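You operate a simulated robot arm through the tools that you are given. There is no shell and no other tool. Be economical: measure what you need, move in short steps, check, and stop when the job is done.

You run a simulated robot arm. Do the job below in one go: nothing can be reset, and whatever is moved stays where it is left.

Task
Take the small steel weight and leave it on top of the round bun.
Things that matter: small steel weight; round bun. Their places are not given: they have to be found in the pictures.

Only the result counts: the job must be done as asked and must still hold three seconds after the hand-in. Knocking over, shifting, dropping, spilling or breaking anything else fails it.

Robot
A 6-joint arm with a two-finger parallel gripper, fixed in place. Base frame: the origin is at the foot of the arm, x ahead of it, y to its left, z up; the work surface is at about z = 0. Lengths are in mm, angles in rad, forces in N, time in s.
With the tool pointing down near the work surface it reaches from about 140 to 580 mm from the base axis. Its first joint turns from -1.152 to 1.152 rad. Payload 2.1 kg.
The tool frame sits at the grasp point between the pads (the TCP): z along the fingers, y along the line on which they close. The tips reach 30 mm beyond it. The gripper opens to 94 mm. The fingers are 28 mm wide and 10 mm thick; the gripper's body (50 by 96 mm) begins 55 mm behind the TCP.
Orientation is told as [roll, pitch, yaw] about the base's x, y, z axes, in that order, counted from this pose: with the fingers straight down and closing along the base's y, the tool's x points along the base's -x, its y along +y and its z along -z.

Tools
- The arm moves only by the tool step_arm. Its arguments are lists of equal length, an entry for each row: "claw": the gripper command, from -1 (shut) to 1 (fully open), values between in proportion; "travel": the shift along the base's x, y, z in units of 25 mm (1.0 is 25 mm), a list of three; "spin": the turn about the base's z in units of 4 degrees (1.0 is 4 degrees). In form: {"claw": [claw, ...], "travel": [[dx, dy, dz], ...], "spin": [spin, ...]}. A call has 1 to 8 rows; each row shifts and turns the commanded pose from where the row before left it. A call with a number of a shift or a turn outside -1 to 1 is refused whole. A row lasts 0.2 s, in which the tool goes at most 50 mm and 0.15 rad; a call with a longer step from one row to the next is refused whole, and so is a gripper value outside its range. Where a pose cannot be reached the arm comes as near as it can. A force on the tool above 40 N (or 10 N above the force at the start of the call, whichever is more), or a blocked arm, ends the call early, and 0.2 s more pass. Each finger travels about 72 mm/s and halts on what it meets, pressing with about 32 N; the grip force reading is that of the motor and also rises with nothing between the fingers. The clock runs only during rows and for 0.2 s after the last one: add rows that do not move to give the fingers time. It gives the time, the measured TCP pose, the force on the tool (base axes), the opening and the grip force at its end, in the units of the frame above (readings bear some noise), and new pictures: "views" is both (left out), scene, wrist or none.
- Cameras (640 x 400 px; columns grow to the right, rows downward): "scene" is fixed at [80.9, -390, 481.2]; the picture's right is [0.52, -0.86, 0.00], its down [-0.52, -0.31, -0.79] and it looks along [0.68, 0.41, -0.61] (base axes); focal length 327 px, centre (320, 200). "wrist" rides on the gripper at [-37, 0, -58] in the tool frame; the picture's right is [0.00, -1.00, 0.00], its down [0.97, 0.00, -0.24] and it looks along [0.24, 0.00, 0.97] (tool axes); focal length 218 px, centre (320, 200).
- point_at(camera, pixels): there is no depth. For up to 12 entries [column, row, z] of the newest picture of that camera ("zoom" is the newest enlarged one), the place [x, y] in the base frame at which the ray of that pixel passes the height z, good to about 2 mm, but the place of the scene camera against the robot may be out by one fixed shift of up to 12 mm in any direction. The clock stands still meanwhile.
- inspect(camera, box): a new picture of the part [left, top, right, bottom] of that camera's present view, enlarged. The clock stands still meanwhile.
- job_done(): hands the job in; it is judged then, once.

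Keep the steps short. Do not move on a guess: measure, check each grasp and each placing, and mend mistakes. In all there are 60 turns and 120 pictures (those below and enlarged ones count). Leave the gripper open and the arm clear of the work at the hand-in unless told otherwise, and finish with a single line.

The tools are called after "Request:" by a JSON object that holds its "op" and its "data". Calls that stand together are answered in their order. step_arm: Moves the arm, as the interface text tells. Its arguments: {"type":"object","properties":{"claw":{"type":"array"},"travel":{"type":"array"},"spin":{"type":"array"},"views":{"type":"string","enum":["both","scene","wrist","none"]}},"required":["claw","travel","spin"]} The other tools are called the same way: point_at (camera, pixels) gives the place at which the rays of pixels pass given heights; inspect (camera, box) takes an enlarged picture of a part of a camera's view; job_done () hands the job in.

At the start:

```text
t: 0.0
tool_pos: [283.1, -183.8, 258.6]
orientation: [0.001, 0.002, 0.0]
force: [-0.2, -0.7, 0.3]
width: 93.6
finger_force: 0.0
```

scene: 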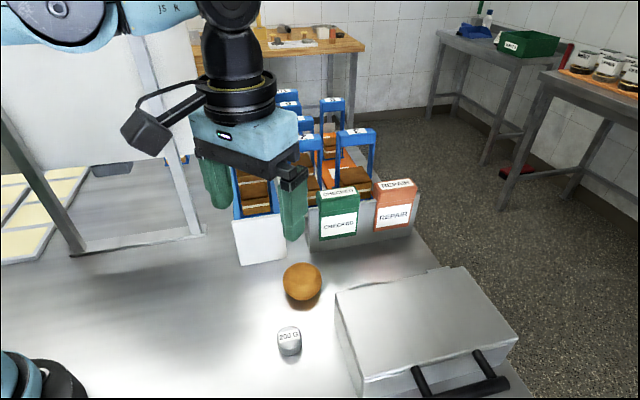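
wrist: 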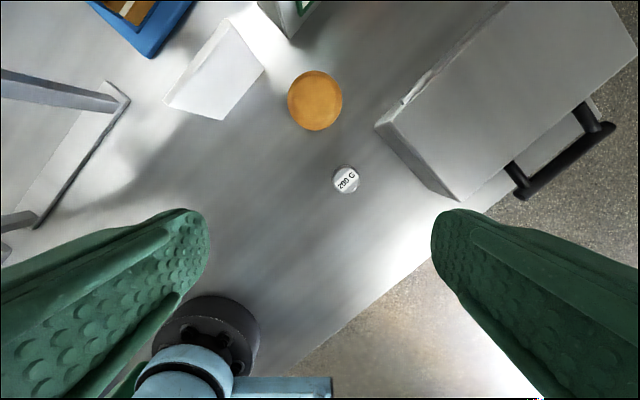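

I see the "200 G" weight at about (346,179) and the bun at about (315,100) in the wrist view. I'll enlarge both and measure them at a few heights.

Request:
{"op": "inspect", "data": {"camera": "wrist", "box": [260, 50, 420, 210]}}

Request:
{"op": "inspect", "data": {"camera": "scene", "box": [240, 240, 360, 370]}}

Request:
{"op": "point_at", "data": {"camera": "wrist", "pixels": [[346, 179, 0], [346, 179, 25], [332, 180, 15], [359, 180, 15], [346, 165, 25], [346, 194, 0], [315, 100, 20], [287, 100, 20], [343, 100, 20], [315, 70, 20], [315, 131, 20]]}}

Request:
{"op": "point_at", "data": {"camera": "scene", "pixels": [[289, 355, 0], [289, 333, 25], [303, 282, 20], [303, 307, 0], [283, 284, 20], [322, 284, 20]]}}

```text
2.50 times, centred on (340, 130) of wrist
```

zoom: 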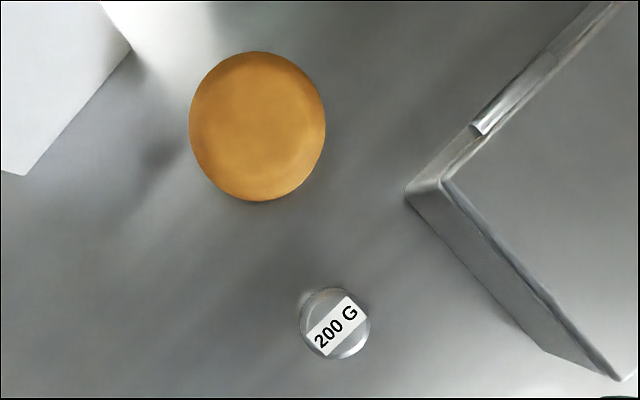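

```text
3.08 times, centred on (300, 305) of scene
```

zoom: 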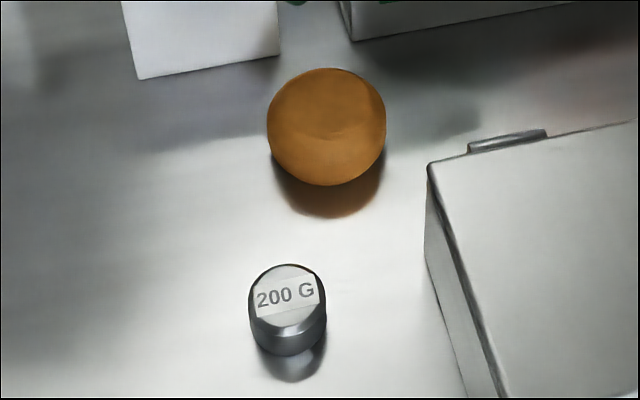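

```text
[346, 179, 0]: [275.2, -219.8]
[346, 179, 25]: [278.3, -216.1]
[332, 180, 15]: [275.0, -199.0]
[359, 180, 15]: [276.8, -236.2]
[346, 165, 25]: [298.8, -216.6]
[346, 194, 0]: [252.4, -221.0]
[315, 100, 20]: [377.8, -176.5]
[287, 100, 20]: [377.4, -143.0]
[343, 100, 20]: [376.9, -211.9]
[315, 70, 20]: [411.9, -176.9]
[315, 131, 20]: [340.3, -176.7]
```

```text
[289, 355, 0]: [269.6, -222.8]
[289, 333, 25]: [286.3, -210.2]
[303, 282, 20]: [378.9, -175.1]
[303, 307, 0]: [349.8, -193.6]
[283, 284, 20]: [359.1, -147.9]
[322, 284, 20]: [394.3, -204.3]
```

The bun is about 66 mm across at (378,-177) and the weight about 35 mm across at (277,-217). I'll move over the weight, go partway down, and measure again.

Request:
{"op": "step_arm", "data": {"claw": [1, 1, 1, 1, 1, 1], "travel": [[-0.25, -0.65, -0.5], [0, -0.65, -1], [0, 0, -1], [0, 0, -1], [0, 0, -1], [0, 0, 0]], "spin": [0, 0, 0, 0, 0, 0]}}

```text
t: 1.4
tool_pos: [276.7, -215.9, 146.0]
orientation: [0.0, -0.002, 0.0]
force: [0.4, -0.8, 0.1]
width: 94.1
finger_force: 0.0
```

scene: 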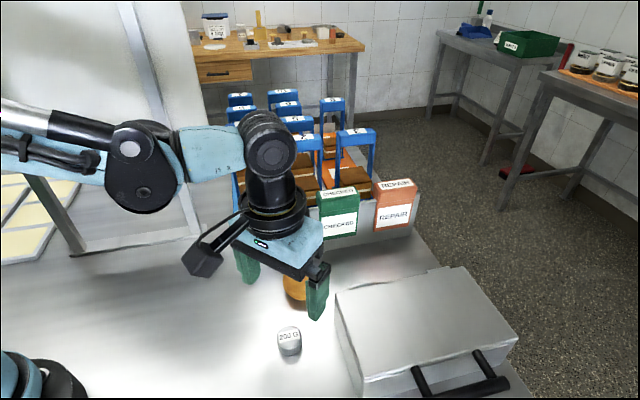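
wrist: 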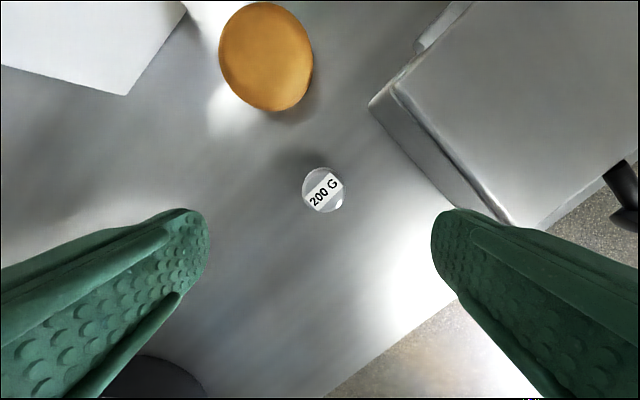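

The weight now sits at (323,190). I'll measure it, the bun and the box edge.

Request:
{"op": "inspect", "data": {"camera": "wrist", "box": [280, 150, 370, 230]}}

Request:
{"op": "point_at", "data": {"camera": "wrist", "pixels": [[323, 190, 0], [323, 190, 20], [323, 190, 30], [302, 190, 20], [345, 190, 20], [323, 168, 20], [323, 212, 20], [266, 57, 20], [266, 57, 40], [395, 87, 60], [370, 105, 0], [127, 95, 0]]}}

Request:
{"op": "point_at", "data": {"camera": "wrist", "pixels": [[219, 57, 20], [314, 57, 20], [266, 2, 20], [266, 111, 20], [266, 111, 0], [500, 220, 0], [500, 220, 60]]}}

```text
5.00 times, centred on (325, 190) of wrist
```

zoom: 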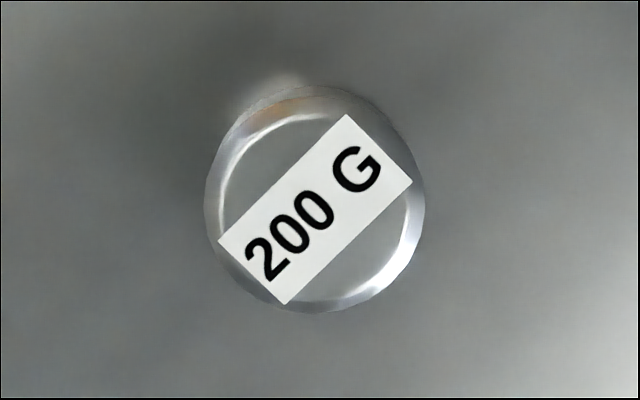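

```text
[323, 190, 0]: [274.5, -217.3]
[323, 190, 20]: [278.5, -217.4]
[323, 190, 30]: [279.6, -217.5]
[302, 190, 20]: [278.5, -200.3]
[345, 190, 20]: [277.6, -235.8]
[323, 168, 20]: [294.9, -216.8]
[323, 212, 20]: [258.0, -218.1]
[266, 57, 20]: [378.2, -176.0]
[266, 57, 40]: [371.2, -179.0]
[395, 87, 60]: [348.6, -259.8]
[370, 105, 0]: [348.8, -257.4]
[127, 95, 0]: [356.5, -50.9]
```

```text
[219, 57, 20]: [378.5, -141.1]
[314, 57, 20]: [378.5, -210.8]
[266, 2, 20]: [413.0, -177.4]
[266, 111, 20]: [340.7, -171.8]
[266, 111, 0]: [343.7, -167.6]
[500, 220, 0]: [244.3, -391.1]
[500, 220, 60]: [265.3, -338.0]
```

The weight's centre is (278,-217.4), about 35 mm wide and 20 mm high. The bun is at (378,-176.5). Both finger spots are clear, so I'll align and go down to about z=60.

Request:
{"op": "step_arm", "data": {"claw": [1, 1, 0.5, 0.3, 0.3], "travel": [[0.05, -0.06, -1], [0, 0, -1], [0, 0, -0.9], [0, 0, -0.5], [0, 0, 0]], "spin": [0, 0, 0, 0, 0]}}

```text
t: 2.6
tool_pos: [277.6, -218.4, 64.0]
orientation: [0.0, -0.001, 0.001]
force: [0.2, 0.2, 1.1]
width: 61.2
finger_force: 0.1
```

scene: 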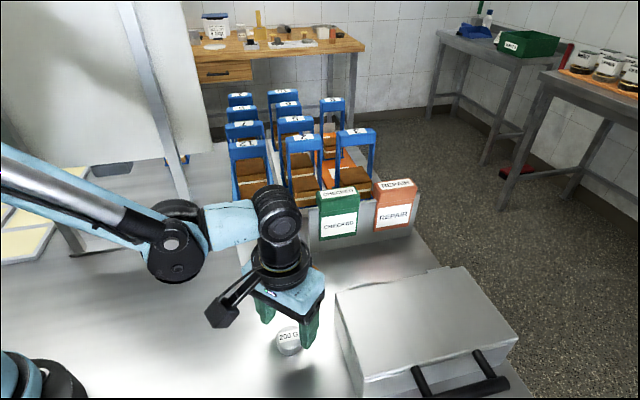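
wrist: 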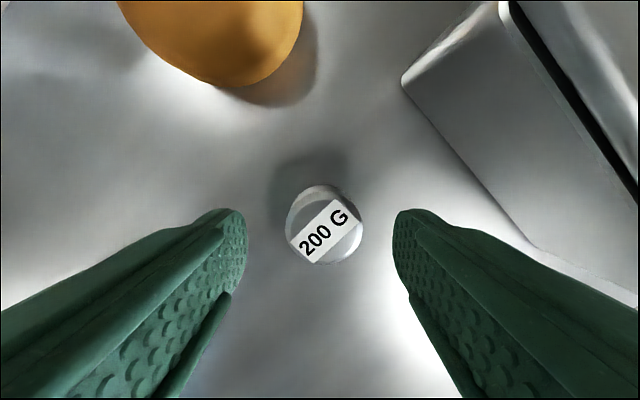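

The weight is centred between the fingers. I'll check its centre once more from this close view.

Request:
{"op": "point_at", "data": {"camera": "wrist", "pixels": [[324, 225, 0], [324, 225, 20], [286, 225, 20], [363, 225, 20], [324, 186, 20], [324, 264, 20], [324, 186, 0]]}}

Request:
{"op": "inspect", "data": {"camera": "wrist", "box": [260, 160, 390, 290]}}

```text
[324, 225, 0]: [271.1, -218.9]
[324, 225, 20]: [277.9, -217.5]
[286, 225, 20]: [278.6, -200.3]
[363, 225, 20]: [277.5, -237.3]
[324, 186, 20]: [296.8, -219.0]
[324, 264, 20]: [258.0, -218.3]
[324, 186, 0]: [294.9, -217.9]
```

```text
3.08 times, centred on (325, 225) of wrist
```

zoom: 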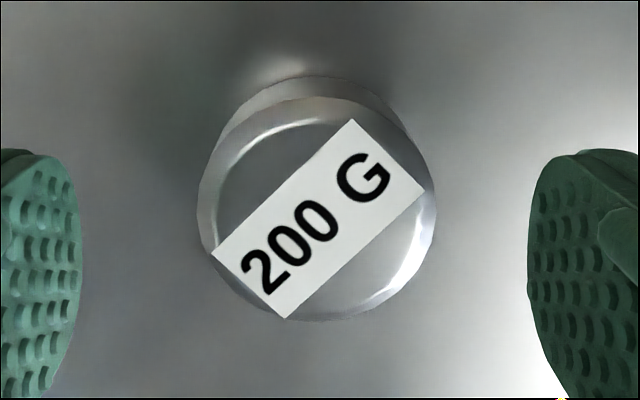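

Centre confirmed at about (277.5,-218), roughly 20–22 mm high. I'll go down to TCP z≈36, so the tips sit at about 6 mm, and then close.

Request:
{"op": "step_arm", "data": {"claw": [0.3, 0.3, 0.3], "travel": [[0, 0, -0.6], [0, 0, -0.53], [0, 0, 0]], "spin": [0, 0, 0], "views": "none"}}

Request:
{"op": "step_arm", "data": {"claw": [-0.2, -0.5, -1, -1], "travel": [[0, 0, 0], [0, 0, 0], [0, 0, 0], [0, 0, 0]], "spin": [0, 0, 0, 0]}}

```text
t: 3.4
tool_pos: [279.3, -218.0, 35.2]
orientation: [0.0, 0.001, 0.001]
force: [0.5, 0.2, -0.8]
width: 61.0
finger_force: 0.1
```

```text
t: 4.4
tool_pos: [279.0, -218.0, 34.1]
orientation: [0.0, 0.0, 0.0]
force: [0.1, 0.7, -0.2]
width: 36.8
finger_force: 32.0
```

scene: 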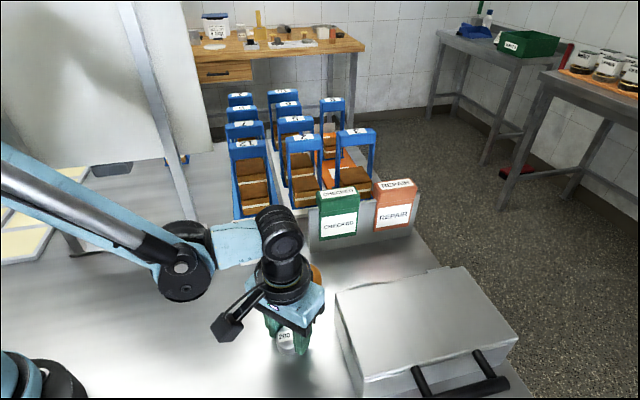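
wrist: 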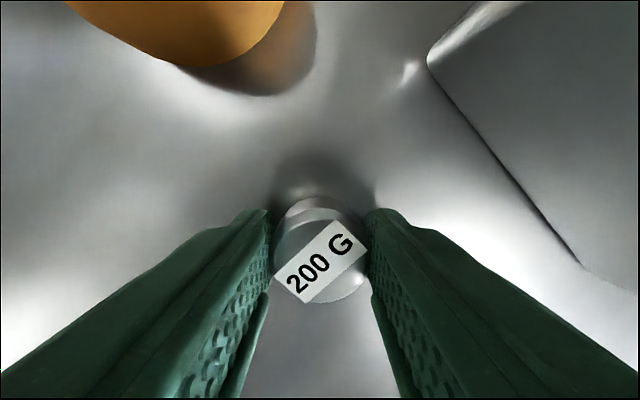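

The weight is held at 36.8 mm with 32 N. I'll lift it straight up to z≈122.

Request:
{"op": "step_arm", "data": {"claw": [-1, -1, -1, -1, -1, -1], "travel": [[0, 0, 0.5], [0, 0, 0.8], [0, 0, 0.8], [0, 0, 0.8], [0, 0, 0.6], [0, 0, 0]], "spin": [0, 0, 0, 0, 0, 0]}}

```text
t: 5.8
tool_pos: [281.7, -216.8, 119.1]
orientation: [0.0, 0.001, 0.001]
force: [-0.5, 0.1, -1.4]
width: 36.9
finger_force: 31.7
```

scene: 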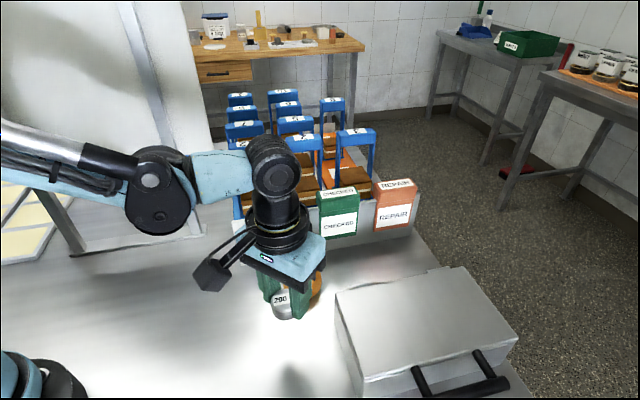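
wrist: 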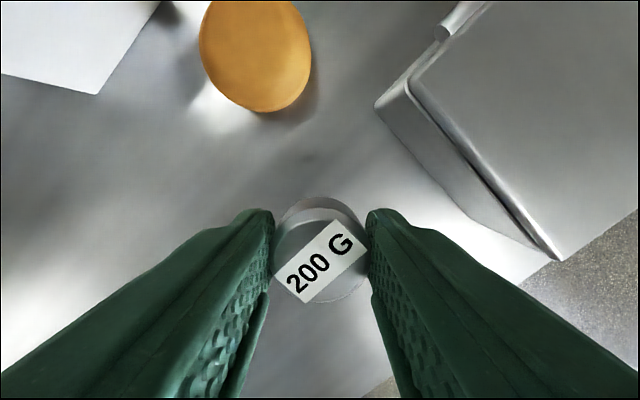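

The weight came up with the gripper. I'll remeasure the bun from here; its outline runs from column 199 to 311 and rows 0 to 112.

Request:
{"op": "point_at", "data": {"camera": "wrist", "pixels": [[255, 54, 20], [199, 45, 20], [311, 65, 20], [262, 112, 20], [255, 54, 40], [415, 82, 60], [98, 94, 0], [98, 94, 60]]}}

Request:
{"op": "step_arm", "data": {"claw": [-1, -1, -1], "travel": [[0.8, 0.4, 0], [0.8, 0.4, 0], [0, 0, 0]], "spin": [0, 0, 0]}}

```text
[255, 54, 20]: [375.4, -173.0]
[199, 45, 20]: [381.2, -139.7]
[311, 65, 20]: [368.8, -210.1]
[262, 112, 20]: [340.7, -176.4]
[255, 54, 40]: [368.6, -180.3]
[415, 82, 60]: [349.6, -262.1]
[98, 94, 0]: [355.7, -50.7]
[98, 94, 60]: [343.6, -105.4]
```

```text
t: 6.6
tool_pos: [322.2, -196.1, 119.9]
orientation: [-0.001, 0.0, 0.001]
force: [-0.4, 0.3, -1.6]
width: 36.7
finger_force: 31.6
```

scene: 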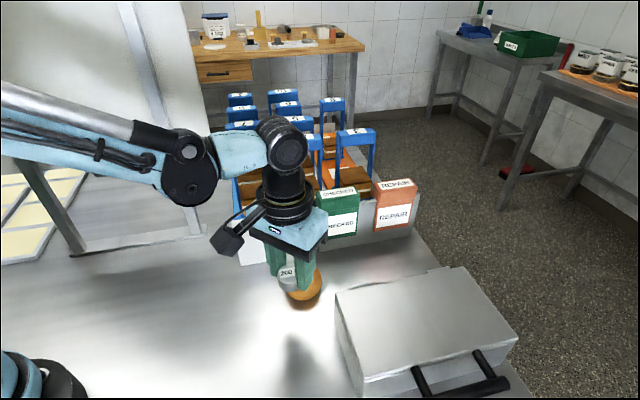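
wrist: 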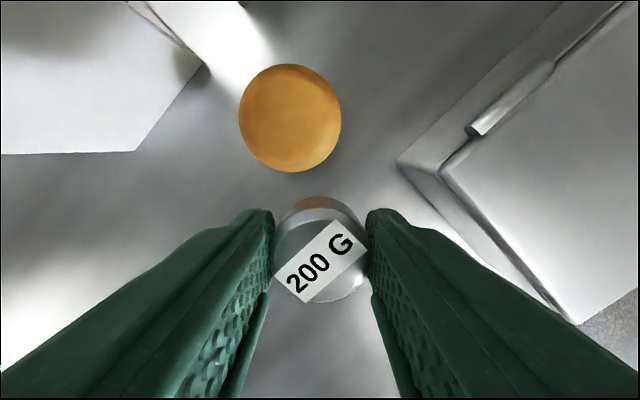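

The bun is now fully in view, columns 239–341 and rows 64–172. I'll measure it, and the white bin corner at (135,150), at several heights.

Request:
{"op": "point_at", "data": {"camera": "wrist", "pixels": [[290, 118, 15], [290, 118, 20], [290, 118, 30], [239, 116, 20], [341, 120, 20], [290, 64, 20], [290, 172, 20], [290, 172, 10], [135, 151, 0], [135, 151, 40], [135, 151, 60], [205, 68, 0]]}}

Request:
{"op": "inspect", "data": {"camera": "wrist", "box": [100, 0, 420, 200]}}

Request:
{"op": "inspect", "data": {"camera": "scene", "box": [220, 180, 380, 320]}}

```text
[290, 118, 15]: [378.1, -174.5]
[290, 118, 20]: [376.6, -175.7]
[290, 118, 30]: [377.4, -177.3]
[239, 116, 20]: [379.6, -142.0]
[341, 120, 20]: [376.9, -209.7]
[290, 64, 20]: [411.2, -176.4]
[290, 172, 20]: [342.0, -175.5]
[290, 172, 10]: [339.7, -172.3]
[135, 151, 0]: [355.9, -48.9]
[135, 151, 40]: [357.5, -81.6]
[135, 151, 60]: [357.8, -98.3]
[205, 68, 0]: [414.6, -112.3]
```

```text
2.00 times, centred on (260, 100) of wrist
```

zoom: 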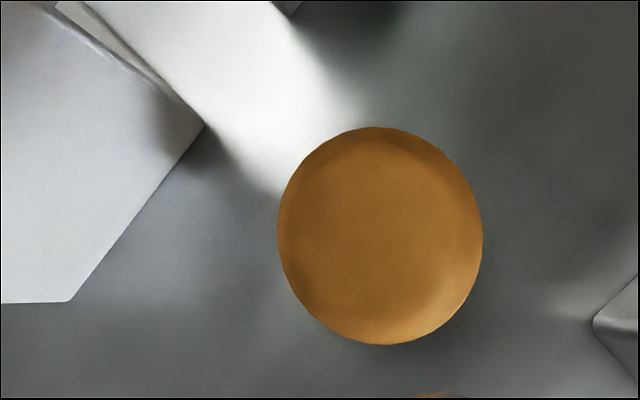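

```text
2.86 times, centred on (300, 250) of scene
```

zoom: 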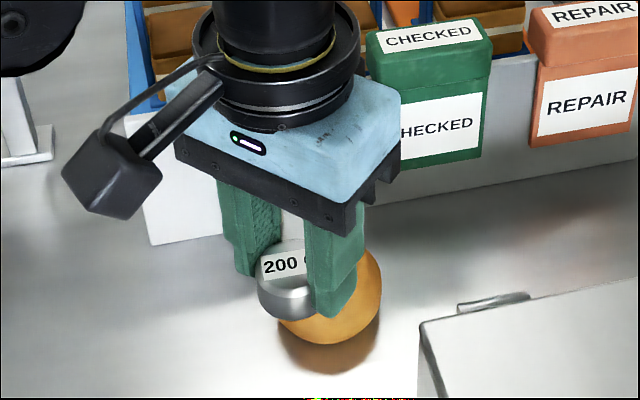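

The bun's centre is confirmed at (377,-176). Before going over it, I'll locate the bins behind it to check clearance for the gripper body.

Request:
{"op": "point_at", "data": {"camera": "scene", "pixels": [[310, 250, 0], [322, 242, 0], [415, 233, 0], [243, 265, 0], [285, 258, 0], [319, 203, 80], [300, 137, 150], [340, 131, 150]]}}

```text
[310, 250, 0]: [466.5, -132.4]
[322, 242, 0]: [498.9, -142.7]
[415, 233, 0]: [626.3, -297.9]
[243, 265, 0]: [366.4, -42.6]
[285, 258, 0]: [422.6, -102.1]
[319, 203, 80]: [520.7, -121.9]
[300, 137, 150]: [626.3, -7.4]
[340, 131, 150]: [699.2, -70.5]
```

There's enough clearance. I'll move over the bun at the same height and check the reading.

Request:
{"op": "step_arm", "data": {"claw": [-1, -1, -1, -1, -1], "travel": [[0.8, 0.4, 0], [0.8, 0.4, 0], [0.66, 0.03, 0], [0, 0, 0], [0, 0, 0]], "spin": [0, 0, 0, 0, 0]}}

```text
t: 7.8
tool_pos: [376.8, -178.5, 120.4]
orientation: [0.0, 0.001, 0.0]
force: [-0.2, 0.4, -2.5]
width: 36.5
finger_force: 31.9
```

scene: 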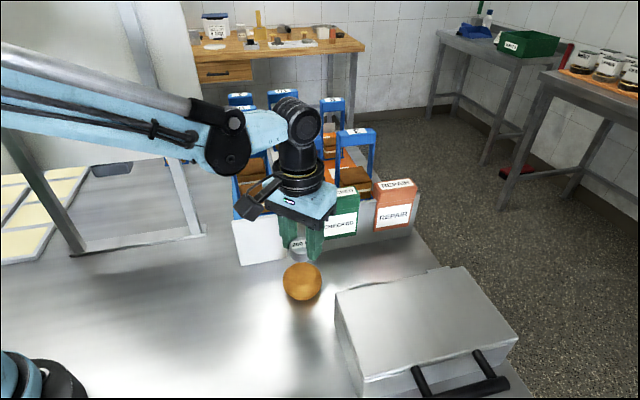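
wrist: 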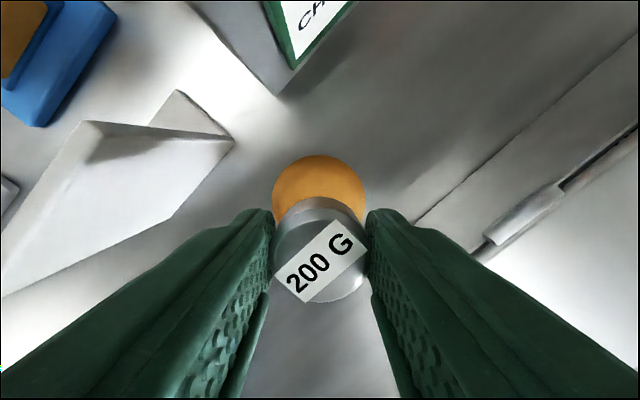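

I'll check the bun's visible edges (left 272, right 366, far edge at row 155) against the tool position.

Request:
{"op": "point_at", "data": {"camera": "wrist", "pixels": [[319, 155, 20], [272, 195, 20], [366, 195, 20], [320, 252, 107]]}}

```text
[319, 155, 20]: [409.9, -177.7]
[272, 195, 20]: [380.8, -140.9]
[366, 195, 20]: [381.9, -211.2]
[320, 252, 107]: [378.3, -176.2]
```

The weight is centred over the bun to within a couple of mm. I'll go down 28 mm and look from the side.

Request:
{"op": "step_arm", "data": {"claw": [-1, -1, -1, -1], "travel": [[0, 0.04, -0.4], [0, 0, -0.4], [0, 0, -0.32], [0, 0, 0]], "spin": [0, 0, 0, 0], "views": "none"}}

Request:
{"op": "inspect", "data": {"camera": "scene", "box": [250, 200, 370, 320]}}

```text
t: 8.8
tool_pos: [374.7, -175.0, 90.7]
orientation: [0.0, 0.0, -0.001]
force: [0.5, 1.0, -2.7]
width: 36.6
finger_force: 32.1
```

```text
3.33 times, centred on (310, 260) of scene
```

zoom: 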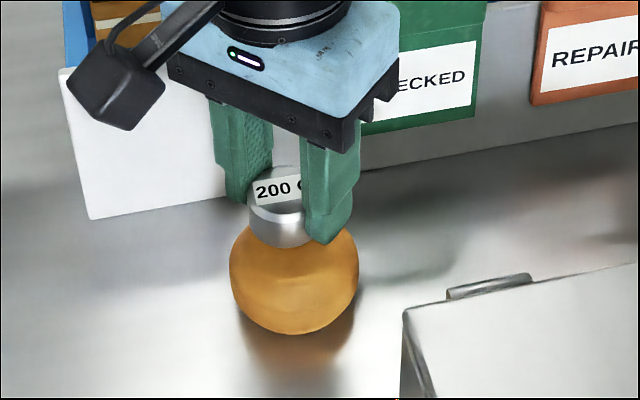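

The weight's base is at about z=57 and close above the bun. I'll lower it in small steps and watch the force.

Request:
{"op": "step_arm", "data": {"claw": [-1, -1, -1, -1], "travel": [[0, 0, -0.1], [0, 0, -0.1], [0, 0, -0.1], [0, 0, 0]], "spin": [0, 0, 0, 0], "views": "none"}}

Request:
{"op": "inspect", "data": {"camera": "scene", "box": [270, 230, 350, 310]}}

```text
t: 9.8
tool_pos: [374.3, -173.8, 85.1]
orientation: [0.0, -0.002, 0.0]
force: [0.4, -0.2, -1.7]
width: 36.3
finger_force: 32.1
```

```text
5.00 times, centred on (310, 270) of scene
```

zoom: 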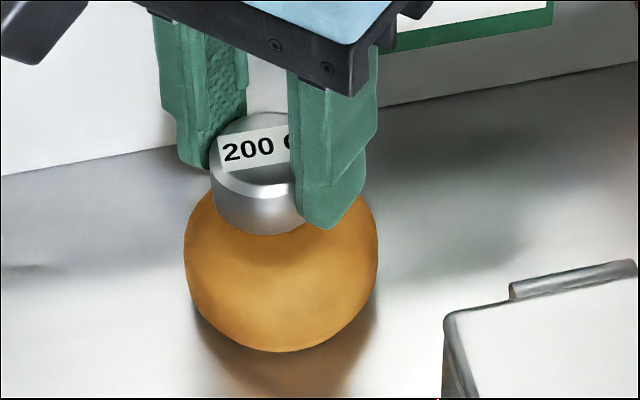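

The weight looks a few mm left of the bun's axis, which matches the reading of (374.3,-173.8) against (377,-176.3). I'll correct by +2.5 in x and -3 in y, then look again.

Request:
{"op": "step_arm", "data": {"claw": [-1, -1, -1], "travel": [[0.1, -0.12, 0], [0, 0, 0], [0, 0, 0]], "spin": [0, 0, 0], "views": "wrist"}}

Request:
{"op": "inspect", "data": {"camera": "scene", "box": [270, 230, 350, 310]}}

```text
t: 10.6
tool_pos: [378.8, -177.8, 85.7]
orientation: [0.001, 0.0, 0.002]
force: [1.5, 0.3, -2.0]
width: 36.5
finger_force: 32.1
```

wrist: 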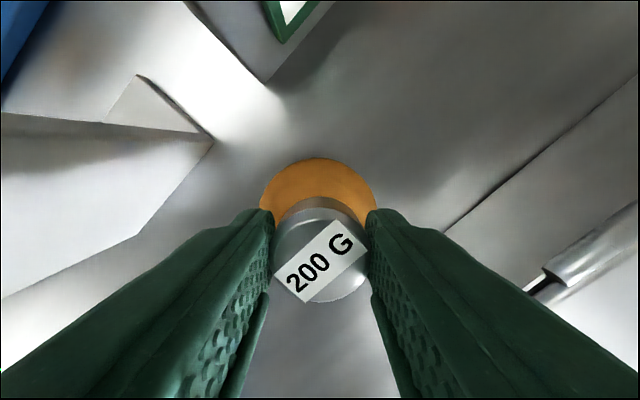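

```text
5.00 times, centred on (310, 270) of scene
```

zoom: 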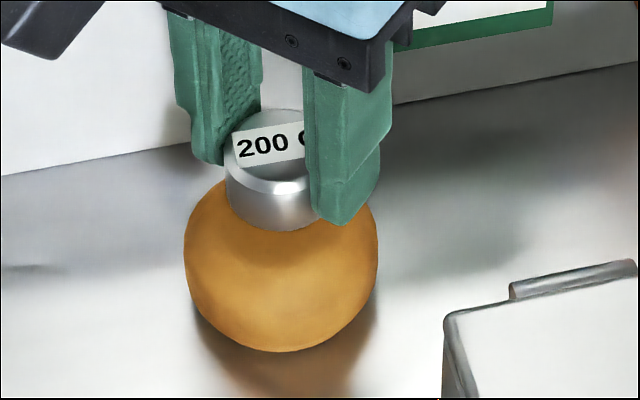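

Now the weight is centred in both views (scene column about 278 against 276 expected, wrist 318 against 320). I'll keep lowering slowly.

Request:
{"op": "step_arm", "data": {"claw": [-1, -1, -1, -1], "travel": [[-0.02, 0, -0.08], [0, 0, -0.08], [0, 0, -0.08], [0, 0, 0]], "spin": [0, 0, 0, 0], "views": "none"}}

Request:
{"op": "inspect", "data": {"camera": "scene", "box": [270, 230, 350, 310]}}

```text
t: 11.6
tool_pos: [377.7, -178.2, 80.1]
orientation: [-0.001, 0.001, 0.001]
force: [-1.0, 0.6, -2.3]
width: 36.6
finger_force: 32.3
```

```text
5.00 times, centred on (310, 270) of scene
```

zoom: 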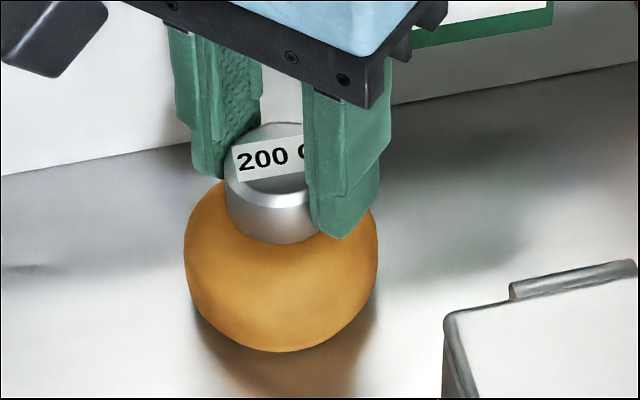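

No contact yet; the weight's base is at about 46 mm. I'll continue with finer steps.

Request:
{"op": "step_arm", "data": {"claw": [-1, -1, -1, -1], "travel": [[0, 0.02, -0.06], [0, 0, -0.06], [0, 0, 0], [0, 0, 0]], "spin": [0, 0, 0, 0], "views": "none"}}

Request:
{"op": "step_arm", "data": {"claw": [-1, -1, -1], "travel": [[0, 0, -0.06], [0, 0, 0], [0, 0, 0]], "spin": [0, 0, 0], "views": "none"}}

Request:
{"op": "inspect", "data": {"camera": "scene", "box": [270, 230, 350, 310]}}

```text
t: 12.6
tool_pos: [378.6, -177.2, 76.1]
orientation: [-0.001, 0.0, 0.001]
force: [0.0, -0.4, -2.0]
width: 36.8
finger_force: 32.4
```

```text
t: 13.4
tool_pos: [377.5, -177.1, 76.0]
orientation: [0.0, 0.0, 0.0]
force: [-0.6, 0.0, 5.8]
width: 36.8
finger_force: 31.8
```

```text
5.00 times, centred on (310, 270) of scene
```

zoom: 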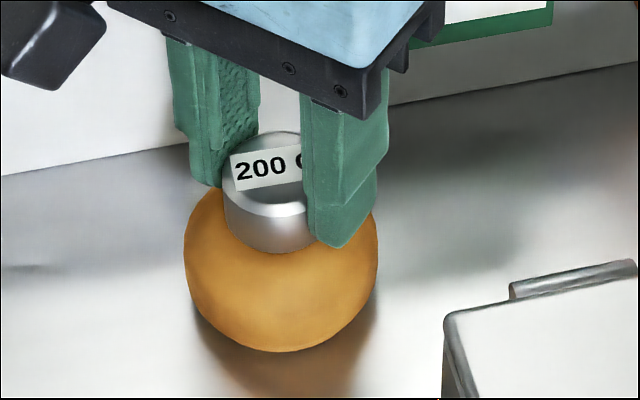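

Force rose by about 8 N, so the weight is touching the bun (top about 41 mm). I'll ease off slightly and open slowly.

Request:
{"op": "step_arm", "data": {"claw": [-1, -0.18, -0.12, 0.0, 0.1, 0.2, 0.2], "travel": [[0, 0, 0.02], [0, 0, 0], [0, 0, 0], [0, 0, 0], [0, 0, 0], [0, 0, 0], [0, 0, 0]], "spin": [0, 0, 0, 0, 0, 0, 0], "views": "wrist"}}

Request:
{"op": "inspect", "data": {"camera": "scene", "box": [270, 230, 350, 310]}}

```text
t: 15.0
tool_pos: [377.0, -177.0, 75.6]
orientation: [0.001, -0.001, 0.0]
force: [0.7, 0.1, -0.5]
width: 56.4
finger_force: 0.0
```

wrist: 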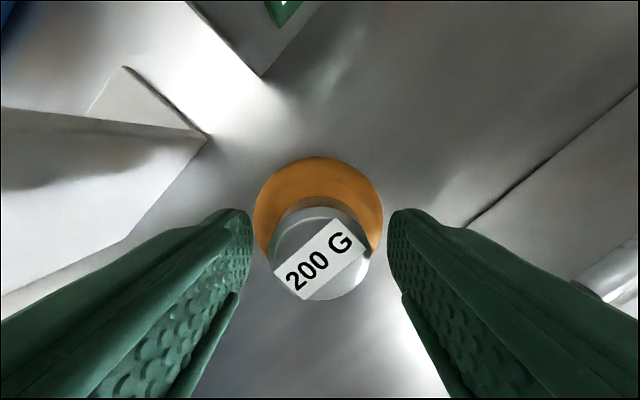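

```text
5.00 times, centred on (310, 270) of scene
```

zoom: 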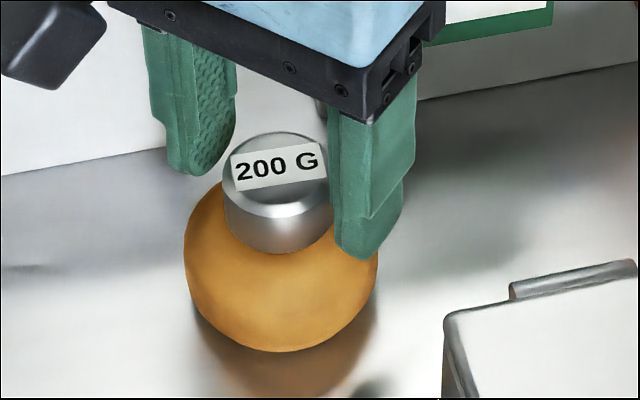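

The weight is standing free on the bun and level. I'll back straight up slowly, then open fully.

Request:
{"op": "step_arm", "data": {"claw": [0.2, 0.2, 0.2, 0.2, 0.2, 0.5, 1, 1], "travel": [[0, 0, 0.2], [0, 0, 0.5], [0, 0, 0.9], [0, 0, 1], [0, 0, 1], [0, 0, 1], [0, 0, 1], [0, 0, 0]], "spin": [0, 0, 0, 0, 0, 0, 0, 0]}}

Request:
{"op": "step_arm", "data": {"claw": [1, 1, 1, 1, 1, 1, 1, 1], "travel": [[-1, 0, 0.5], [-1, 0, 0], [-1, 0, 0], [-1, 0, 0], [0, 0, 0], [0, 0, 0], [0, 0, 0], [0, 0, 0]], "spin": [0, 0, 0, 0, 0, 0, 0, 0]}}

Request:
{"op": "inspect", "data": {"camera": "scene", "box": [260, 220, 360, 320]}}

```text
t: 16.8
tool_pos: [380.1, -178.7, 216.1]
orientation: [0.001, 0.0, -0.001]
force: [-0.4, 0.2, -0.4]
width: 94.0
finger_force: 0.2
```

scene: 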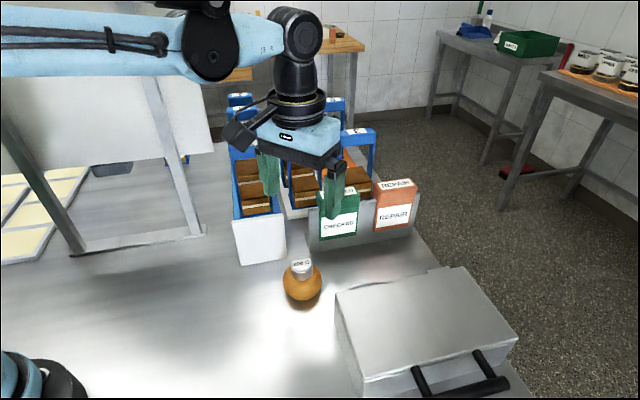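
wrist: 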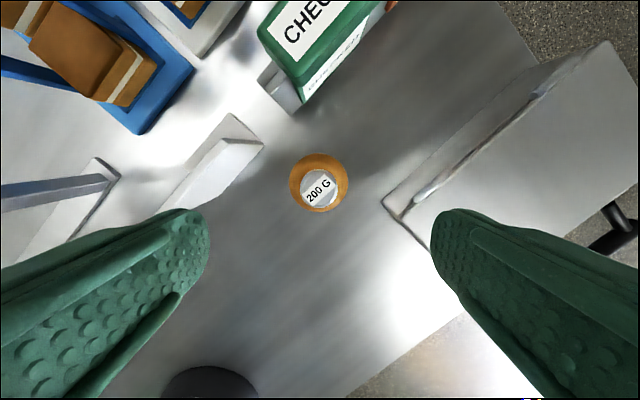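

```text
t: 18.6
tool_pos: [278.3, -179.6, 227.5]
orientation: [0.0, 0.0, 0.001]
force: [-0.8, -0.4, 0.8]
width: 93.7
finger_force: 0.0
```

scene: 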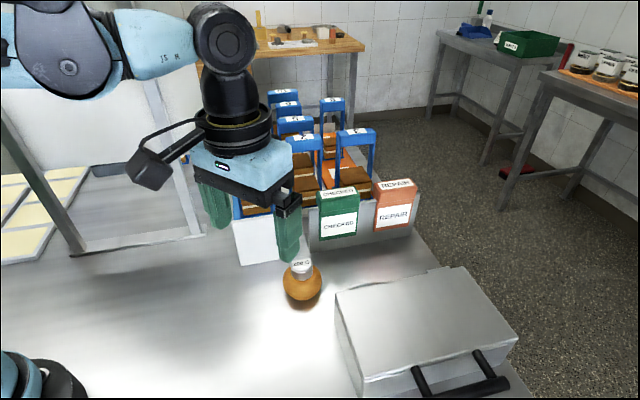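
wrist: 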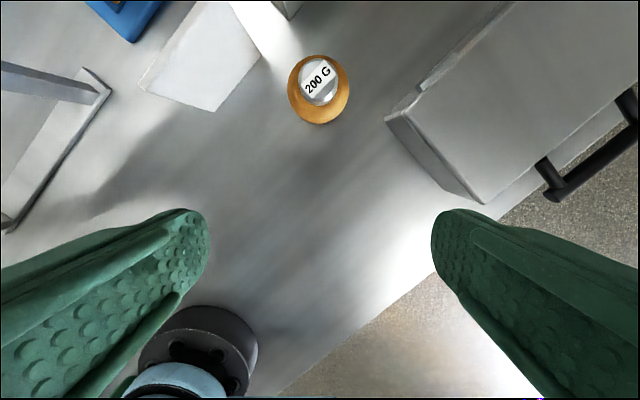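

```text
4.00 times, centred on (310, 270) of scene
```

zoom: 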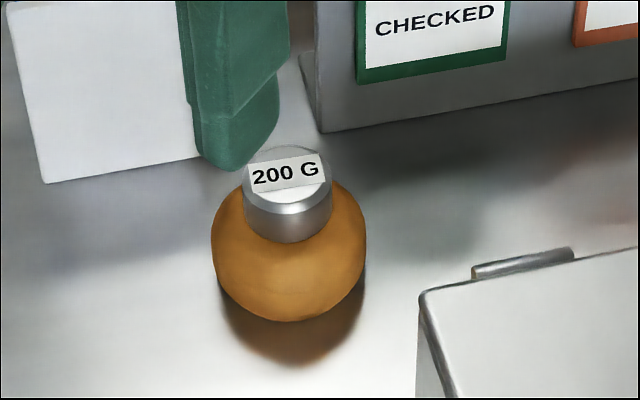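

The weight has stayed centred on the bun for more than three seconds. The gripper is open, the arm is clear and nothing else has moved, so I'm handing in.

Request:
{"op": "job_done", "data": {}}

```text
The job is handed in.
```

The small steel weight is resting on top of the round bun, and the job is handed in with the gripper open and the arm clear.
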